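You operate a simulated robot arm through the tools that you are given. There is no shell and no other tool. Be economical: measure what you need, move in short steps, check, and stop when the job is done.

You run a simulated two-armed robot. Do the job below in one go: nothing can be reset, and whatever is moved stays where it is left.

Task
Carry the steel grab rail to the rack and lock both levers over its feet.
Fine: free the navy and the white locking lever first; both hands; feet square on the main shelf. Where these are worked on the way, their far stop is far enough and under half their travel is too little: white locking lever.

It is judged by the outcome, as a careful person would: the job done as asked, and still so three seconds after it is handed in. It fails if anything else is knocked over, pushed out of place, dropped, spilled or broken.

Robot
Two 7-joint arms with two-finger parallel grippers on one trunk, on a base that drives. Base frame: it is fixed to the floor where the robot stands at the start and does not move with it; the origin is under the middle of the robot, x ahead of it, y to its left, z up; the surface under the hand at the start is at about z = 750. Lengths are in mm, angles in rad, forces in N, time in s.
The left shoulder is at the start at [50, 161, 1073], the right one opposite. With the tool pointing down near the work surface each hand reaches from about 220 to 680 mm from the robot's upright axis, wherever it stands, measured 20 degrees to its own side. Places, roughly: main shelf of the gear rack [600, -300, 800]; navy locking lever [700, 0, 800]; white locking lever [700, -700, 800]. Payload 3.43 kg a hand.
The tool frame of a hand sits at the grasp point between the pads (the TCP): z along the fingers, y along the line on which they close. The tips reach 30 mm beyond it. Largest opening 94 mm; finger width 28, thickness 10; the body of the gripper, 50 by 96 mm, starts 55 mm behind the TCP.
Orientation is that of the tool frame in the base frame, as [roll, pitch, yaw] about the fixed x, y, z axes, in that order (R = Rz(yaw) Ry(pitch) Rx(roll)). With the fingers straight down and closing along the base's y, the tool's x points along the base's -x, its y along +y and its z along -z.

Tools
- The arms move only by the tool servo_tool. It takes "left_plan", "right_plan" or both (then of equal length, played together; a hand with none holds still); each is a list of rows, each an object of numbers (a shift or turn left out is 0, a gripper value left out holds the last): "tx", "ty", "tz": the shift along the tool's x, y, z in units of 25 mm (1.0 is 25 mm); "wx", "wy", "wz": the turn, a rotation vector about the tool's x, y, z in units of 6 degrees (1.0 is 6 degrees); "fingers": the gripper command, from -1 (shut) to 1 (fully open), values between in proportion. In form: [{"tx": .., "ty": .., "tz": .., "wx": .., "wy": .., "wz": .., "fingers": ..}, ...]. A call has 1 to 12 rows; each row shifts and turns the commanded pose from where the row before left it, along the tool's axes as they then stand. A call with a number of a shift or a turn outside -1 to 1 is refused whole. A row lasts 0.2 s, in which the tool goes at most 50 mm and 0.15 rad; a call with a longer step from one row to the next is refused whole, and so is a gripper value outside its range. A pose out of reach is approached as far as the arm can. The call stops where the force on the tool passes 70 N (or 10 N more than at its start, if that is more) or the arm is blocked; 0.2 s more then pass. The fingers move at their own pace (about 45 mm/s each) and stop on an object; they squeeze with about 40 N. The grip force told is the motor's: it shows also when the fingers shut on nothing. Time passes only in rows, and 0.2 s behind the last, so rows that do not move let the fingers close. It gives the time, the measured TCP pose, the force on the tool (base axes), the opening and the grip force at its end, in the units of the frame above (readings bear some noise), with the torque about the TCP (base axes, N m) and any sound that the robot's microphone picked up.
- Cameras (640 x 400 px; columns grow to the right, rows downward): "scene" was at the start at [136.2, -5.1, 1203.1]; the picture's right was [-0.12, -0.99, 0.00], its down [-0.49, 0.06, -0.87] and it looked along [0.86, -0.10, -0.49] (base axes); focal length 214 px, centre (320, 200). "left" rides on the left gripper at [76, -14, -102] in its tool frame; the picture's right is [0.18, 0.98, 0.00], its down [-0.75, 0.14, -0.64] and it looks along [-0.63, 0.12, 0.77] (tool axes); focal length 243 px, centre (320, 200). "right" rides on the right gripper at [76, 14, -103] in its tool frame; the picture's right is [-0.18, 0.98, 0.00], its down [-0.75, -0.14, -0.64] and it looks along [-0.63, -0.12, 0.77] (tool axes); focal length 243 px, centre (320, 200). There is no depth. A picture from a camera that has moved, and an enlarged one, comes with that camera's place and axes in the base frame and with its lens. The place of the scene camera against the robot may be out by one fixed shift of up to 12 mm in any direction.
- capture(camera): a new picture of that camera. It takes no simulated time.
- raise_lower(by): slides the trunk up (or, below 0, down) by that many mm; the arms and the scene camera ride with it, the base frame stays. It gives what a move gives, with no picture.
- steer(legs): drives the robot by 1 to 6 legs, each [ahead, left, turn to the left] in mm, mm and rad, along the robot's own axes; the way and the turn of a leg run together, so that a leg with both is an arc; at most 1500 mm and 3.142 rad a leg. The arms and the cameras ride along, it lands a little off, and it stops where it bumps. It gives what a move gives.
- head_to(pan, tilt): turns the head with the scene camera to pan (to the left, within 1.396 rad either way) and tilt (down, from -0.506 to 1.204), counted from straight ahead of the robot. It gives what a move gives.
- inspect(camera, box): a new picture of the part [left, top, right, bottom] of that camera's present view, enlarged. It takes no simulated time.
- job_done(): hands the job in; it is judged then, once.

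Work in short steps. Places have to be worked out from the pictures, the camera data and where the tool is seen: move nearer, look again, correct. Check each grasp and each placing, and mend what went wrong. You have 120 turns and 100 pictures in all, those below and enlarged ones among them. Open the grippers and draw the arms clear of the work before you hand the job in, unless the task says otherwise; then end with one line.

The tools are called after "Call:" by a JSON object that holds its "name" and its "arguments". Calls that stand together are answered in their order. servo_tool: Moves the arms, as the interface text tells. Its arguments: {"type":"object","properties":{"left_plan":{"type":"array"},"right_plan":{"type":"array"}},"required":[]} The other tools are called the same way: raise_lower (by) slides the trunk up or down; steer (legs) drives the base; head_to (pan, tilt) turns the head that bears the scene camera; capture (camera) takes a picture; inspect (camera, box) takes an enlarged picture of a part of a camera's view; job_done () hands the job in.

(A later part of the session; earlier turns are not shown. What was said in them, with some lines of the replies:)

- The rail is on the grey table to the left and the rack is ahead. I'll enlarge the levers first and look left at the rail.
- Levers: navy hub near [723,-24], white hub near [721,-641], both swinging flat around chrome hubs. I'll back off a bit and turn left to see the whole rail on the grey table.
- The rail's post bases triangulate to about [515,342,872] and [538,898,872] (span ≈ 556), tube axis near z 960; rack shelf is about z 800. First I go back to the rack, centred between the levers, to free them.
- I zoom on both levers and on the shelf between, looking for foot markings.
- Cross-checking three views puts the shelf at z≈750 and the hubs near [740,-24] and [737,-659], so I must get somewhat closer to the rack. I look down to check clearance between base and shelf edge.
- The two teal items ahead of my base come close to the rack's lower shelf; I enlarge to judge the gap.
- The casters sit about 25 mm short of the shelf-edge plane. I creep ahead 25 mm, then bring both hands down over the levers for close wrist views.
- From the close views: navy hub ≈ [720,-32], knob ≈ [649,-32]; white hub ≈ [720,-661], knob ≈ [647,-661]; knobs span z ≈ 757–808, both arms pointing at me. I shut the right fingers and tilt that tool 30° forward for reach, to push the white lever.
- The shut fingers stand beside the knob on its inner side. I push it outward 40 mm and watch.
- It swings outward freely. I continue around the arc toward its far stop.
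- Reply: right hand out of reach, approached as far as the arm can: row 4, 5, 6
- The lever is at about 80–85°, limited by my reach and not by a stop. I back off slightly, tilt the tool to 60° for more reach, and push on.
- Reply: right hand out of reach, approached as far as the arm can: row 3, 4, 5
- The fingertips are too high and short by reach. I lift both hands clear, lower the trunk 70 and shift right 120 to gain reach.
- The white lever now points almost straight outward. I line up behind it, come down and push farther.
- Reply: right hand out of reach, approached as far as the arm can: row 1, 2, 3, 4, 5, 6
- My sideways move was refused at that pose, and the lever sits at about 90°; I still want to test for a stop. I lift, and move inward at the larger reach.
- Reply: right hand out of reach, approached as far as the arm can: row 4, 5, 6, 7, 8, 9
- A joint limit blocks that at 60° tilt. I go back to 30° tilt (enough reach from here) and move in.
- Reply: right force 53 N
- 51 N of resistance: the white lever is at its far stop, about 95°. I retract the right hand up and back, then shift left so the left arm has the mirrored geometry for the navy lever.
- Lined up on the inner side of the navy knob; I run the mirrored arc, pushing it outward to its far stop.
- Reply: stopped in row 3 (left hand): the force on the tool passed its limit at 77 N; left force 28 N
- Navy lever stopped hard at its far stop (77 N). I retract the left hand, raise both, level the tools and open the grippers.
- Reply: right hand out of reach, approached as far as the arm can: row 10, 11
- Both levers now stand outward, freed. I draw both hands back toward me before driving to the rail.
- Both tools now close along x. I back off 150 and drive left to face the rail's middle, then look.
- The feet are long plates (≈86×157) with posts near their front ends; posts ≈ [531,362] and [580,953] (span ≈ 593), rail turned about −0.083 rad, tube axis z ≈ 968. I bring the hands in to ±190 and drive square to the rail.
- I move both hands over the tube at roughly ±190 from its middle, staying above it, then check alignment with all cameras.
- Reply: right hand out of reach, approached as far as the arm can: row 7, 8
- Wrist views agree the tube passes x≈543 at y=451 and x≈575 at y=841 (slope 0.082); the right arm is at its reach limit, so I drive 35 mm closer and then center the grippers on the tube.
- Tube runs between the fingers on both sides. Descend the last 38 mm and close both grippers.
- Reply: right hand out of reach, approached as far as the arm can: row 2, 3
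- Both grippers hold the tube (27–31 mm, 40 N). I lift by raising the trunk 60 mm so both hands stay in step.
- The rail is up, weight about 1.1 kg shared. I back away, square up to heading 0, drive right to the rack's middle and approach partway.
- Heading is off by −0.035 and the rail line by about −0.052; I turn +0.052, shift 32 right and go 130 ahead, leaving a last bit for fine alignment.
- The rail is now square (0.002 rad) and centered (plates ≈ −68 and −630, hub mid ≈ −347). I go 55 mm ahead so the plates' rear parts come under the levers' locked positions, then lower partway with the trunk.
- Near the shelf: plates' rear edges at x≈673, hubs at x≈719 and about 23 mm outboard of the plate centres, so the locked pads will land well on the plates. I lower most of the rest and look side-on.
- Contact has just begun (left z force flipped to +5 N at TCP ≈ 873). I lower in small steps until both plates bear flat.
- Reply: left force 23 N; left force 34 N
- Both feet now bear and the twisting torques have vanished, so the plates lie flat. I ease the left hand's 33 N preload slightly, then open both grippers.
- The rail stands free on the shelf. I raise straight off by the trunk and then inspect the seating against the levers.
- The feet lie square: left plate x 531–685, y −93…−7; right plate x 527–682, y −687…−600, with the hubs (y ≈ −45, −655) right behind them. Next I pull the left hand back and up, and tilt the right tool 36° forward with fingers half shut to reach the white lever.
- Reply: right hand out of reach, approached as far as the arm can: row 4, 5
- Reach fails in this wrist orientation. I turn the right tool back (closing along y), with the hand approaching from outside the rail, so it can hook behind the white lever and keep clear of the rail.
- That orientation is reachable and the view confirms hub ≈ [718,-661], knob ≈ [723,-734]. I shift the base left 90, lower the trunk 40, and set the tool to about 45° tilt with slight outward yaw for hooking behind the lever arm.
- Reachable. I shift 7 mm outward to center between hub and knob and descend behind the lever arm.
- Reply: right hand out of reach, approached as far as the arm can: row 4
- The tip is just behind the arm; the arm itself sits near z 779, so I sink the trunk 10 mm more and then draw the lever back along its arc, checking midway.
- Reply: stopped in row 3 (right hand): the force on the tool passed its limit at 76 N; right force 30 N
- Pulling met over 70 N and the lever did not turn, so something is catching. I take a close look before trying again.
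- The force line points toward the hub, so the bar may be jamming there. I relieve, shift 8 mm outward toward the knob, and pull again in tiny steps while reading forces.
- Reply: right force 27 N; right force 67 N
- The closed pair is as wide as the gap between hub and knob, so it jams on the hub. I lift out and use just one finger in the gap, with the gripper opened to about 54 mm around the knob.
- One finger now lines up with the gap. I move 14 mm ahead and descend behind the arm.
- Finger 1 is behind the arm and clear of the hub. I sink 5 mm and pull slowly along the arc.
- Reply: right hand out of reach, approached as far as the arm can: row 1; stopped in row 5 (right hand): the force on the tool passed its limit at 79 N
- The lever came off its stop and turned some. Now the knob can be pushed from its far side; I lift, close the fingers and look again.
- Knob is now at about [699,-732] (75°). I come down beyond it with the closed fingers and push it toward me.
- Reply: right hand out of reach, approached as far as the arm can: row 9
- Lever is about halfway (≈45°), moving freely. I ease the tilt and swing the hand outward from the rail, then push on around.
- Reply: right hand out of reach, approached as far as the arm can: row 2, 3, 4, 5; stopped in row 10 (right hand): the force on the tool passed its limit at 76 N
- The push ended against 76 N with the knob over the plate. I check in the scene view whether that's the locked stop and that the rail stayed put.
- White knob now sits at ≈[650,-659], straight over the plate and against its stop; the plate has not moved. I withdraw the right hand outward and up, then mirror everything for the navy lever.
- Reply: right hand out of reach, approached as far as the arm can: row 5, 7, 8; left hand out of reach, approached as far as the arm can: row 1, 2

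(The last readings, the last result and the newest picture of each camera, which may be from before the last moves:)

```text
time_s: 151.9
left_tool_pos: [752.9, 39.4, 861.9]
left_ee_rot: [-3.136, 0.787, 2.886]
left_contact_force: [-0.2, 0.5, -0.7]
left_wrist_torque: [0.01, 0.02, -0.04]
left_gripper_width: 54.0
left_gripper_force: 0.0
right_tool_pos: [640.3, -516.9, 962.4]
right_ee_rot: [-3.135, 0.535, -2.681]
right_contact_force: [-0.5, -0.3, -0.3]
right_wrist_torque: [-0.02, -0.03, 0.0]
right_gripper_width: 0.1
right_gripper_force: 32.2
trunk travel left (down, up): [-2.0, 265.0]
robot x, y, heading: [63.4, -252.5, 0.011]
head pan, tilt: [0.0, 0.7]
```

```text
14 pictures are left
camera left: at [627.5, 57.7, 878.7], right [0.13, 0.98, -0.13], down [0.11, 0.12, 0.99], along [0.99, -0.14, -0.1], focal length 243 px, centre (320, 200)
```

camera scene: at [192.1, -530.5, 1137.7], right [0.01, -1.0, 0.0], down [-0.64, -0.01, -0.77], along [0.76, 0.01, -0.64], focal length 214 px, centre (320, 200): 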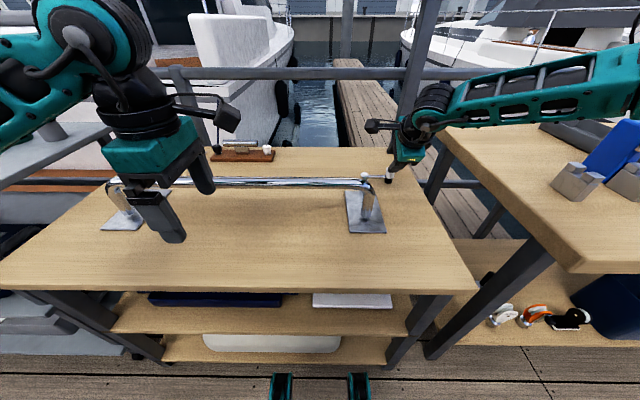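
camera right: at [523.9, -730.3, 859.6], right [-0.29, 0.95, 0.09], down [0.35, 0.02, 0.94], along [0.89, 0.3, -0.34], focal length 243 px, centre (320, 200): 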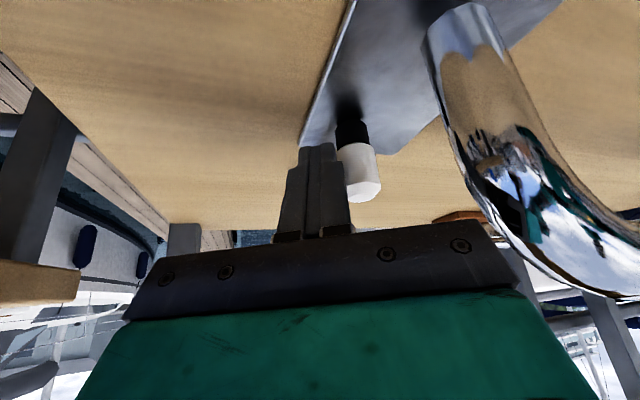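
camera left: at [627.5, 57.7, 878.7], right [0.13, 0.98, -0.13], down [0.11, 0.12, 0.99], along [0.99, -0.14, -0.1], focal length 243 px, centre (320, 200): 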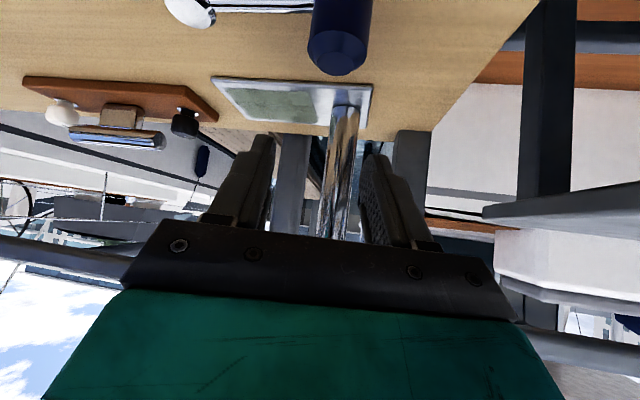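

Navy hub ≈ [720,-28], knob ≈ [722,44]. The inner finger lines up with the gap; I go down behind the arm as on the other side.

Call:
{"name": "servo_tool", "arguments": {"left_plan": [{"tx": 0.31, "ty": -0.03, "tz": -0.31}, {"tx": 0.6, "tz": 0.6}, {"tx": 0.6, "tz": 0.6}, {"tx": 0.6, "tz": 0.6}, {}]}}

Call:
{"name": "capture", "arguments": {"camera": "left"}}

```text
time_s: 153.1
left_tool_pos: [741.5, 40.5, 799.8]
left_ee_rot: [-3.136, 0.789, 2.884]
left_contact_force: [0.7, 0.5, 4.0]
left_wrist_torque: [-0.14, 0.02, 0.0]
left_gripper_width: 53.8
left_gripper_force: 0.1
right_tool_pos: [641.1, -516.8, 963.5]
right_ee_rot: [-3.134, 0.537, -2.682]
right_contact_force: [-0.6, -0.5, -0.3]
right_wrist_torque: [-0.01, 0.03, 0.0]
right_gripper_width: 0.1
right_gripper_force: 32.8
trunk travel left (down, up): [-2.0, 265.0]
robot x, y, heading: [62.5, -249.5, 0.008]
head pan, tilt: [0.0, 0.7]
```

```text
13 pictures are left
camera left: at [615.5, 59.4, 816.4], right [0.13, 0.98, -0.13], down [0.11, 0.12, 0.99], along [0.99, -0.14, -0.09], focal length 243 px, centre (320, 200)
```

left: 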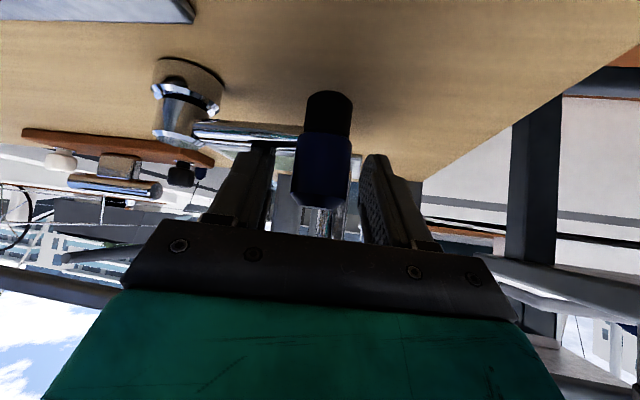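

Call:
{"name": "servo_tool", "arguments": {"left_plan": [{"tx": 0.3, "ty": -0.08, "tz": -0.3}, {"tx": 0.24, "ty": 0.05, "tz": -0.24}, {"tx": 0.24, "ty": 0.05, "tz": -0.24}, {"tx": 0.13, "ty": 0.0, "tz": -0.13}, {}]}}

Call:
{"name": "servo_tool", "arguments": {"left_plan": [{"tx": -0.2, "tz": 0.2}, {"tx": -0.7, "tz": -0.7}, {"tx": -0.7, "tz": -0.7}, {"tx": -0.3, "tz": -0.3, "fingers": -1}, {}, {}, {}]}}

Call:
{"name": "capture", "arguments": {"camera": "left"}}

```text
time_s: 154.0
left_tool_pos: [722.7, 40.4, 799.7]
left_ee_rot: [-3.132, 0.807, 2.881]
left_contact_force: [28.1, -8.9, -11.1]
left_wrist_torque: [0.84, -1.18, 1.92]
left_gripper_width: 55.6
left_gripper_force: 1.3
right_tool_pos: [643.6, -521.8, 960.0]
right_ee_rot: [-3.135, 0.534, -2.69]
right_contact_force: [-0.2, 0.2, 0.0]
right_wrist_torque: [-0.03, 0.01, 0.04]
right_gripper_width: 0.0
right_gripper_force: 33.0
trunk travel left (down, up): [-2.0, 265.0]
robot x, y, heading: [63.4, -248.9, -0.001]
head pan, tilt: [0.0, 0.7]
stopped in row 4 (left hand): the force on the tool passed its limit at 76 N (the readings are from after the stop); the commanded pose is now the measured one
```

```text
time_s: 155.6
left_tool_pos: [724.3, 39.2, 861.7]
left_ee_rot: [-3.135, 0.807, 2.882]
left_contact_force: [-0.6, 0.7, -0.4]
left_wrist_torque: [-0.02, 0.01, -0.02]
left_gripper_width: 0.0
left_gripper_force: 29.3
right_tool_pos: [640.0, -521.8, 961.3]
right_ee_rot: [-3.135, 0.535, -2.686]
right_contact_force: [0.6, 0.2, -0.8]
right_wrist_torque: [-0.01, -0.02, 0.0]
right_gripper_width: 0.0
right_gripper_force: 32.9
trunk travel left (down, up): [-2.0, 265.0]
robot x, y, heading: [62.7, -253.6, -0.003]
head pan, tilt: [0.0, 0.7]
```

```text
12 pictures are left
camera left: at [598.2, 58.6, 876.9], right [0.13, 0.98, -0.14], down [0.1, 0.13, 0.99], along [0.99, -0.15, -0.08], focal length 243 px, centre (320, 200)
```

left: 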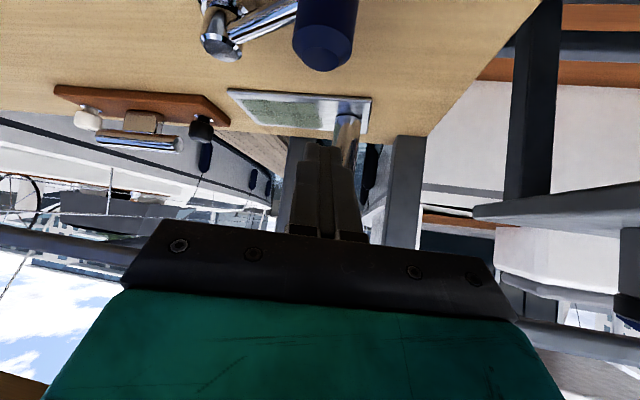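

The navy lever turned to about 69° (knob ≈ [692,39]). I now come down beyond the knob with closed fingers and push it on.

Call:
{"name": "servo_tool", "arguments": {"left_plan": [{"tx": -0.13, "ty": 0.71, "tz": 0.13}, {"tx": 0.78, "tz": 0.75}, {"tx": 0.78, "tz": 0.75}, {}, {"tx": 0.26, "ty": -0.153, "tz": -0.27}, {"tx": 0.26, "ty": -0.153, "tz": -0.27}, {"tx": 0.26, "ty": -0.153, "tz": -0.27}, {"tx": 0.183, "ty": -0.173, "tz": -0.19}, {"tx": 0.183, "ty": -0.173, "tz": -0.19}, {}]}}

Call:
{"name": "capture", "arguments": {"camera": "left"}}

```text
time_s: 157.8
left_tool_pos: [689.2, 48.1, 808.3]
left_ee_rot: [-3.132, 0.808, 2.885]
left_contact_force: [-0.5, 0.8, 0.2]
left_wrist_torque: [0.02, -0.01, 0.01]
left_gripper_width: 0.1
left_gripper_force: 32.9
right_tool_pos: [641.0, -520.6, 962.2]
right_ee_rot: [-3.135, 0.536, -2.686]
right_contact_force: [-0.1, -0.2, -0.2]
right_wrist_torque: [-0.03, -0.01, -0.03]
right_gripper_width: 0.1
right_gripper_force: 33.0
trunk travel left (down, up): [-2.0, 265.0]
robot x, y, heading: [61.9, -253.3, 0.004]
head pan, tilt: [0.0, 0.7]
```

```text
11 pictures are left
camera left: at [563.9, 68.2, 823.4], right [0.13, 0.98, -0.14], down [0.1, 0.13, 0.99], along [0.99, -0.15, -0.08], focal length 243 px, centre (320, 200)
```

left: 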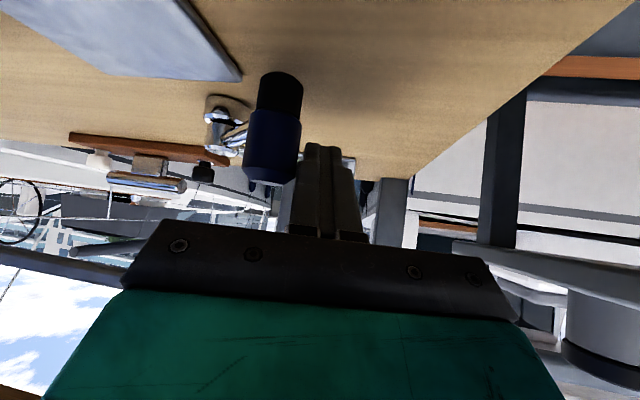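

Mirrors the other side nicely. I now ease the tilt, swing the hand outward and push the navy lever the rest of the way to its stop.

Call:
{"name": "servo_tool", "arguments": {"left_plan": [{"wx": 0.722, "wz": 0.692}, {"wx": 0.722, "wz": 0.692}, {"wy": 1}, {"wy": 1}, {"wy": 1}, {}, {"tx": 0.13, "ty": -0.354, "tz": -0.07}, {"tx": 0.13, "ty": -0.354, "tz": -0.07}, {"tx": 0.15, "ty": -0.45, "tz": -0.083}, {"tx": 0.15, "ty": -0.45, "tz": -0.083}, {}]}}

Call:
{"name": "capture", "arguments": {"camera": "left"}}

```text
time_s: 160.2
left_tool_pos: [660.8, 17.2, 805.8]
left_ee_rot: [-3.136, 0.65, 2.781]
left_contact_force: [0.3, -0.6, 0.1]
left_wrist_torque: [-0.03, -0.01, -0.04]
left_gripper_width: 0.0
left_gripper_force: 33.3
left hand out of reach, approached as far as the arm can: row 2, 4, 5
right_tool_pos: [640.4, -520.0, 962.3]
right_ee_rot: [-3.134, 0.536, -2.685]
right_contact_force: [-0.2, 0.7, -0.1]
right_wrist_torque: [0.03, -0.03, 0.03]
right_gripper_width: 0.0
right_gripper_force: 32.8
trunk travel left (down, up): [-2.0, 265.0]
robot x, y, heading: [62.6, -253.9, 0.005]
head pan, tilt: [0.0, 0.7]
```

```text
10 pictures are left
camera left: at [540.2, 47.4, 840.8], right [0.21, 0.97, -0.12], down [0.25, 0.06, 0.97], along [0.94, -0.23, -0.23], focal length 243 px, centre (320, 200)
```

left: 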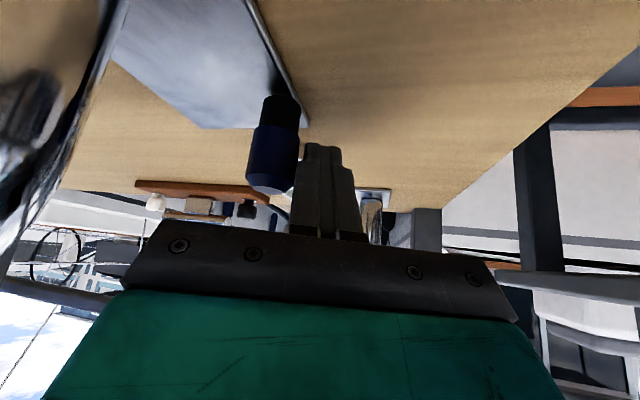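

Almost there (≈18° left). I push the remainder in small rows until the stop.

Call:
{"name": "servo_tool", "arguments": {"left_plan": [{"tx": 0.13, "ty": -0.25, "tz": -0.1}, {"tx": 0.13, "ty": -0.25, "tz": -0.1}, {"tx": 0.08, "ty": -0.22, "tz": -0.06}, {"ty": -0.16}, {}]}}

Call:
{"name": "inspect", "arguments": {"camera": "left", "box": [200, 60, 360, 220]}}

```text
time_s: 161.4
left_tool_pos: [641.2, 1.6, 807.5]
left_ee_rot: [-3.138, 0.649, 2.782]
left_contact_force: [0.5, 0.3, 0.0]
left_wrist_torque: [-0.01, -0.02, 0.0]
left_gripper_width: 0.1
left_gripper_force: 32.9
right_tool_pos: [640.0, -520.9, 962.5]
right_ee_rot: [-3.134, 0.535, -2.686]
right_contact_force: [0.2, 0.0, -1.2]
right_wrist_torque: [-0.01, 0.03, 0.0]
right_gripper_width: 0.0
right_gripper_force: 32.8
trunk travel left (down, up): [-2.0, 265.0]
robot x, y, heading: [63.1, -251.3, 0.005]
head pan, tilt: [0.0, 0.7]
```

```text
2.50 times, centred on (280, 140) of left
camera zoom: at [522.2, 31.5, 841.1], right [0.21, 0.97, -0.12], down [0.25, 0.06, 0.97], along [0.94, -0.23, -0.23], focal length 606 px, centre (420, 350)
```

zoom: 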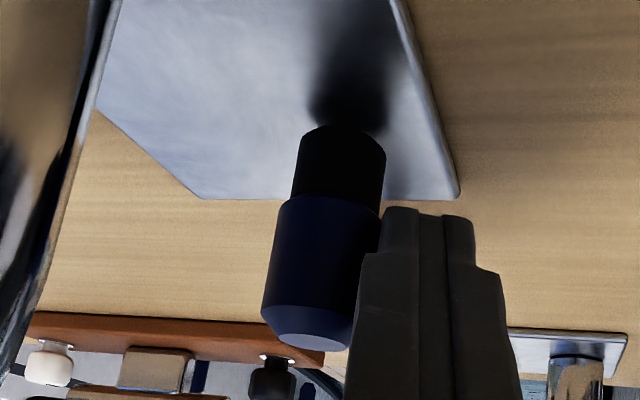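

No stop force yet; the pad is over the plate. A few more small steps.

Call:
{"name": "servo_tool", "arguments": {"left_plan": [{"ty": -0.15, "tx": 0.02}, {"ty": -0.15, "tx": 0.02}, {"ty": -0.15}, {}]}}

```text
time_s: 162.4
left_tool_pos: [638.5, -4.3, 806.8]
left_ee_rot: [-3.139, 0.65, 2.787]
left_contact_force: [12.2, 17.8, 1.0]
left_wrist_torque: [0.06, -0.1, 0.18]
left_gripper_width: 0.2
left_gripper_force: 33.0
right_tool_pos: [640.6, -519.0, 963.1]
right_ee_rot: [-3.133, 0.534, -2.685]
right_contact_force: [-0.3, 0.1, 0.2]
right_wrist_torque: [-0.01, -0.01, 0.01]
right_gripper_width: 0.1
right_gripper_force: 33.5
trunk travel left (down, up): [-2.0, 265.0]
robot x, y, heading: [60.9, -254.7, 0.006]
head pan, tilt: [0.0, 0.7]
```

Call:
{"name": "servo_tool", "arguments": {"left_plan": [{"ty": -0.12}, {"ty": -0.1}, {}]}}

Call:
{"name": "inspect", "arguments": {"camera": "scene", "box": [170, 100, 330, 220]}}

```text
time_s: 163.2
left_tool_pos: [636.8, -5.4, 806.9]
left_ee_rot: [3.14, 0.653, 2.795]
left_contact_force: [14.4, 31.5, 7.3]
left_wrist_torque: [-0.09, 0.13, 0.4]
left_gripper_width: 0.0
left_gripper_force: 32.6
right_tool_pos: [640.9, -517.6, 962.1]
right_ee_rot: [-3.132, 0.534, -2.684]
right_contact_force: [-0.3, -0.2, 1.0]
right_wrist_torque: [-0.02, -0.01, -0.02]
right_gripper_width: 0.0
right_gripper_force: 32.8
trunk travel left (down, up): [-2.0, 265.0]
robot x, y, heading: [57.3, -252.0, 0.006]
head pan, tilt: [0.0, 0.7]
```

```text
3.33 times, centred on (250, 160) of scene
camera zoom: at [194.6, -244.2, 1088.7], right [0.0, -1.0, 0.0], down [-0.64, 0.0, -0.76], along [0.76, 0.0, -0.64], focal length 715 px, centre (553, 333)
```

zoom: 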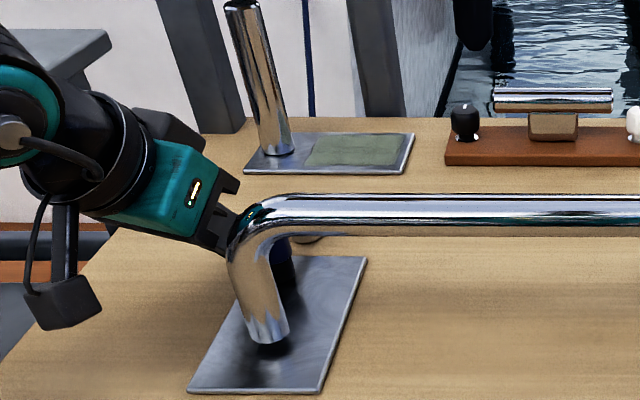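

The navy lever is against its locked stop over the plate. I withdraw the left hand outward and up, then raise the trunk for a final overall check.

Call:
{"name": "servo_tool", "arguments": {"left_plan": [{"ty": 0.8}, {"ty": 0.7}, {"tx": -0.6, "tz": -0.8}, {"tx": -0.6, "tz": -0.8}, {"tx": -0.6, "tz": -0.8}, {"tx": -0.6, "tz": -0.8}, {"tx": -0.6, "tz": -0.8}, {}]}}

Call:
{"name": "raise_lower", "arguments": {"by": 150}}

Call:
{"name": "capture", "arguments": {"camera": "scene"}}

```text
time_s: 165.0
left_tool_pos: [646.6, 18.4, 930.5]
left_ee_rot: [-3.135, 0.652, 2.782]
left_contact_force: [0.1, -0.3, -0.3]
left_wrist_torque: [0.02, 0.03, 0.0]
left_gripper_width: 0.0
left_gripper_force: 32.7
right_tool_pos: [641.2, -521.3, 963.3]
right_ee_rot: [-3.135, 0.534, -2.687]
right_contact_force: [-0.2, 0.1, -0.1]
right_wrist_torque: [0.01, 0.01, -0.03]
right_gripper_width: 0.0
right_gripper_force: 32.7
trunk travel left (down, up): [-2.0, 265.0]
robot x, y, heading: [59.6, -252.3, 0.004]
head pan, tilt: [0.0, 0.7]
```

```text
time_s: 166.7
left_tool_pos: [647.9, 19.6, 1080.6]
left_ee_rot: [-3.136, 0.65, 2.782]
left_contact_force: [0.9, -0.2, 0.7]
left_wrist_torque: [-0.02, -0.01, 0.0]
left_gripper_width: 0.0
left_gripper_force: 32.6
right_tool_pos: [641.2, -520.8, 1112.2]
right_ee_rot: [-3.134, 0.534, -2.688]
right_contact_force: [-0.1, -0.6, -0.6]
right_wrist_torque: [0.01, -0.01, 0.0]
right_gripper_width: 0.0
right_gripper_force: 33.0
trunk travel left (down, up): [-152.0, 115.0]
robot x, y, heading: [65.1, -251.2, 0.002]
head pan, tilt: [0.0, 0.7]
```

```text
7 pictures are left
camera scene: at [194.3, -246.3, 1238.6], right [0.0, -1.0, 0.0], down [-0.64, 0.0, -0.76], along [0.76, 0.0, -0.64], focal length 214 px, centre (320, 200)
```

scene: 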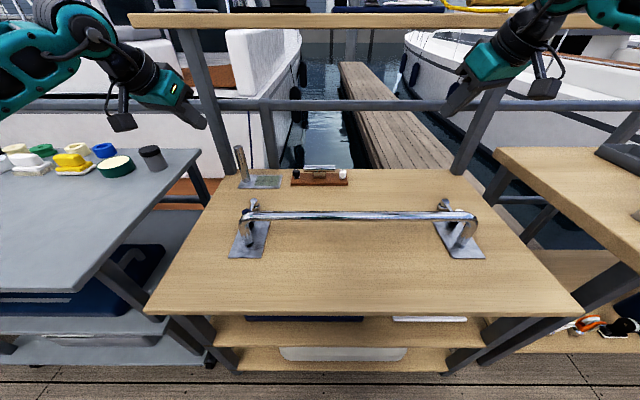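

Both hands are clear and the rail stands square. I enlarge both feet for a last check, and open the grippers.

Call:
{"name": "servo_tool", "arguments": {"left_plan": [{"tx": 0.8, "tz": -0.5, "fingers": 1}, {"tx": 0.8, "tz": -0.5}, {}, {}, {}], "right_plan": [{"tx": 0.8, "tz": -0.5, "fingers": 1}, {"tx": 0.8, "tz": -0.5}, {}, {}, {}]}}

Call:
{"name": "inspect", "arguments": {"camera": "scene", "box": [210, 180, 306, 270]}}

Call:
{"name": "inspect", "arguments": {"camera": "scene", "box": [410, 180, 506, 270]}}

```text
time_s: 167.9
left_tool_pos: [604.2, 33.7, 1078.5]
left_ee_rot: [-3.135, 0.65, 2.782]
left_contact_force: [0.6, -0.2, 0.0]
left_wrist_torque: [0.01, -0.01, 0.04]
left_gripper_width: 94.0
left_gripper_force: 0.0
right_tool_pos: [600.6, -542.2, 1113.9]
right_ee_rot: [-3.134, 0.535, -2.689]
right_contact_force: [0.5, -1.2, 0.0]
right_wrist_torque: [-0.06, -0.02, -0.03]
right_gripper_width: 94.3
right_gripper_force: 0.0
trunk travel left (down, up): [-152.0, 115.0]
robot x, y, heading: [65.8, -252.3, 0.003]
head pan, tilt: [0.0, 0.7]
```

```text
4.44 times, centred on (258, 225) of scene
camera zoom: at [194.2, -246.3, 1238.7], right [0.0, -1.0, 0.0], down [-0.64, 0.0, -0.76], along [0.76, 0.0, -0.64], focal length 953 px, centre (596, 89)
```

zoom: 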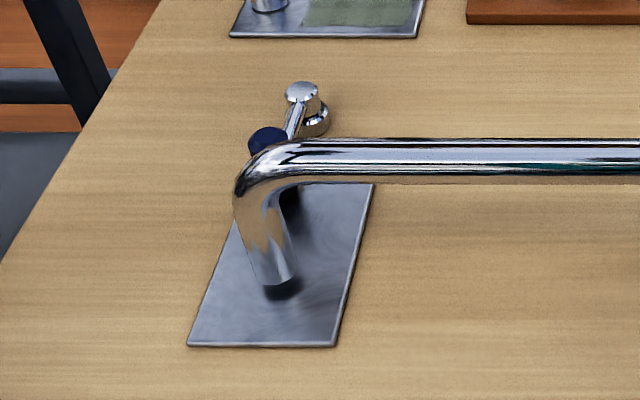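

```text
4.44 times, centred on (458, 225) of scene
camera zoom: at [194.2, -246.3, 1238.7], right [0.0, -1.0, 0.0], down [-0.64, 0.0, -0.76], along [0.76, 0.0, -0.64], focal length 953 px, centre (-293, 89)
```

zoom: 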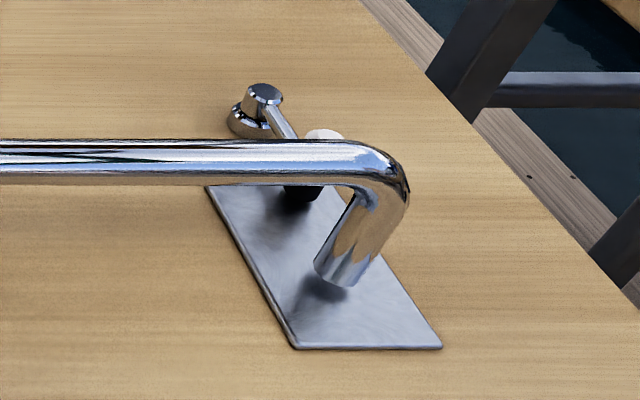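

Both levers point straight over the foot plates at their locked stops, and the feet are square. I back the robot off a little so the arms are well clear, then hand in.

Call:
{"name": "steer", "arguments": {"legs": [[-200, 0, 0]]}}

Call:
{"name": "capture", "arguments": {"camera": "scene"}}

```text
time_s: 169.5
left_tool_pos: [406.2, 32.1, 1077.5]
left_ee_rot: [-3.136, 0.652, 2.778]
left_contact_force: [-0.8, 0.4, -0.4]
left_wrist_torque: [0.05, 0.0, 0.0]
left_gripper_width: 94.0
left_gripper_force: 0.0
right_tool_pos: [399.1, -543.4, 1114.2]
right_ee_rot: [-3.132, 0.536, -2.689]
right_contact_force: [-0.1, 0.5, 0.9]
right_wrist_torque: [0.01, -0.01, -0.01]
right_gripper_width: 93.8
right_gripper_force: 0.1
trunk travel left (down, up): [-152.0, 115.0]
robot x, y, heading: [-133.6, -252.3, -0.001]
head pan, tilt: [0.0, 0.7]
```

```text
4 pictures are left
camera scene: at [-5.4, -247.2, 1238.8], right [0.0, -1.0, 0.0], down [-0.64, 0.0, -0.77], along [0.77, 0.0, -0.64], focal length 214 px, centre (320, 200)
```

scene: 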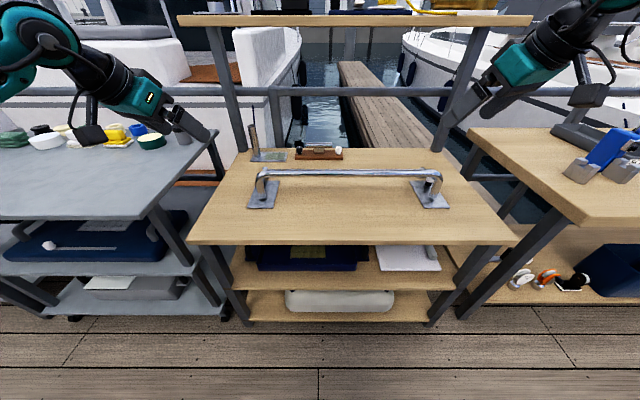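

Everything stands as asked and nothing else was disturbed; I hand the job in.

Call:
{"name": "job_done", "arguments": {}}

```text
The job is handed in.
```

The steel grab rail is on the rack's main shelf with its feet square, and the navy and white levers are both locked over its feet.
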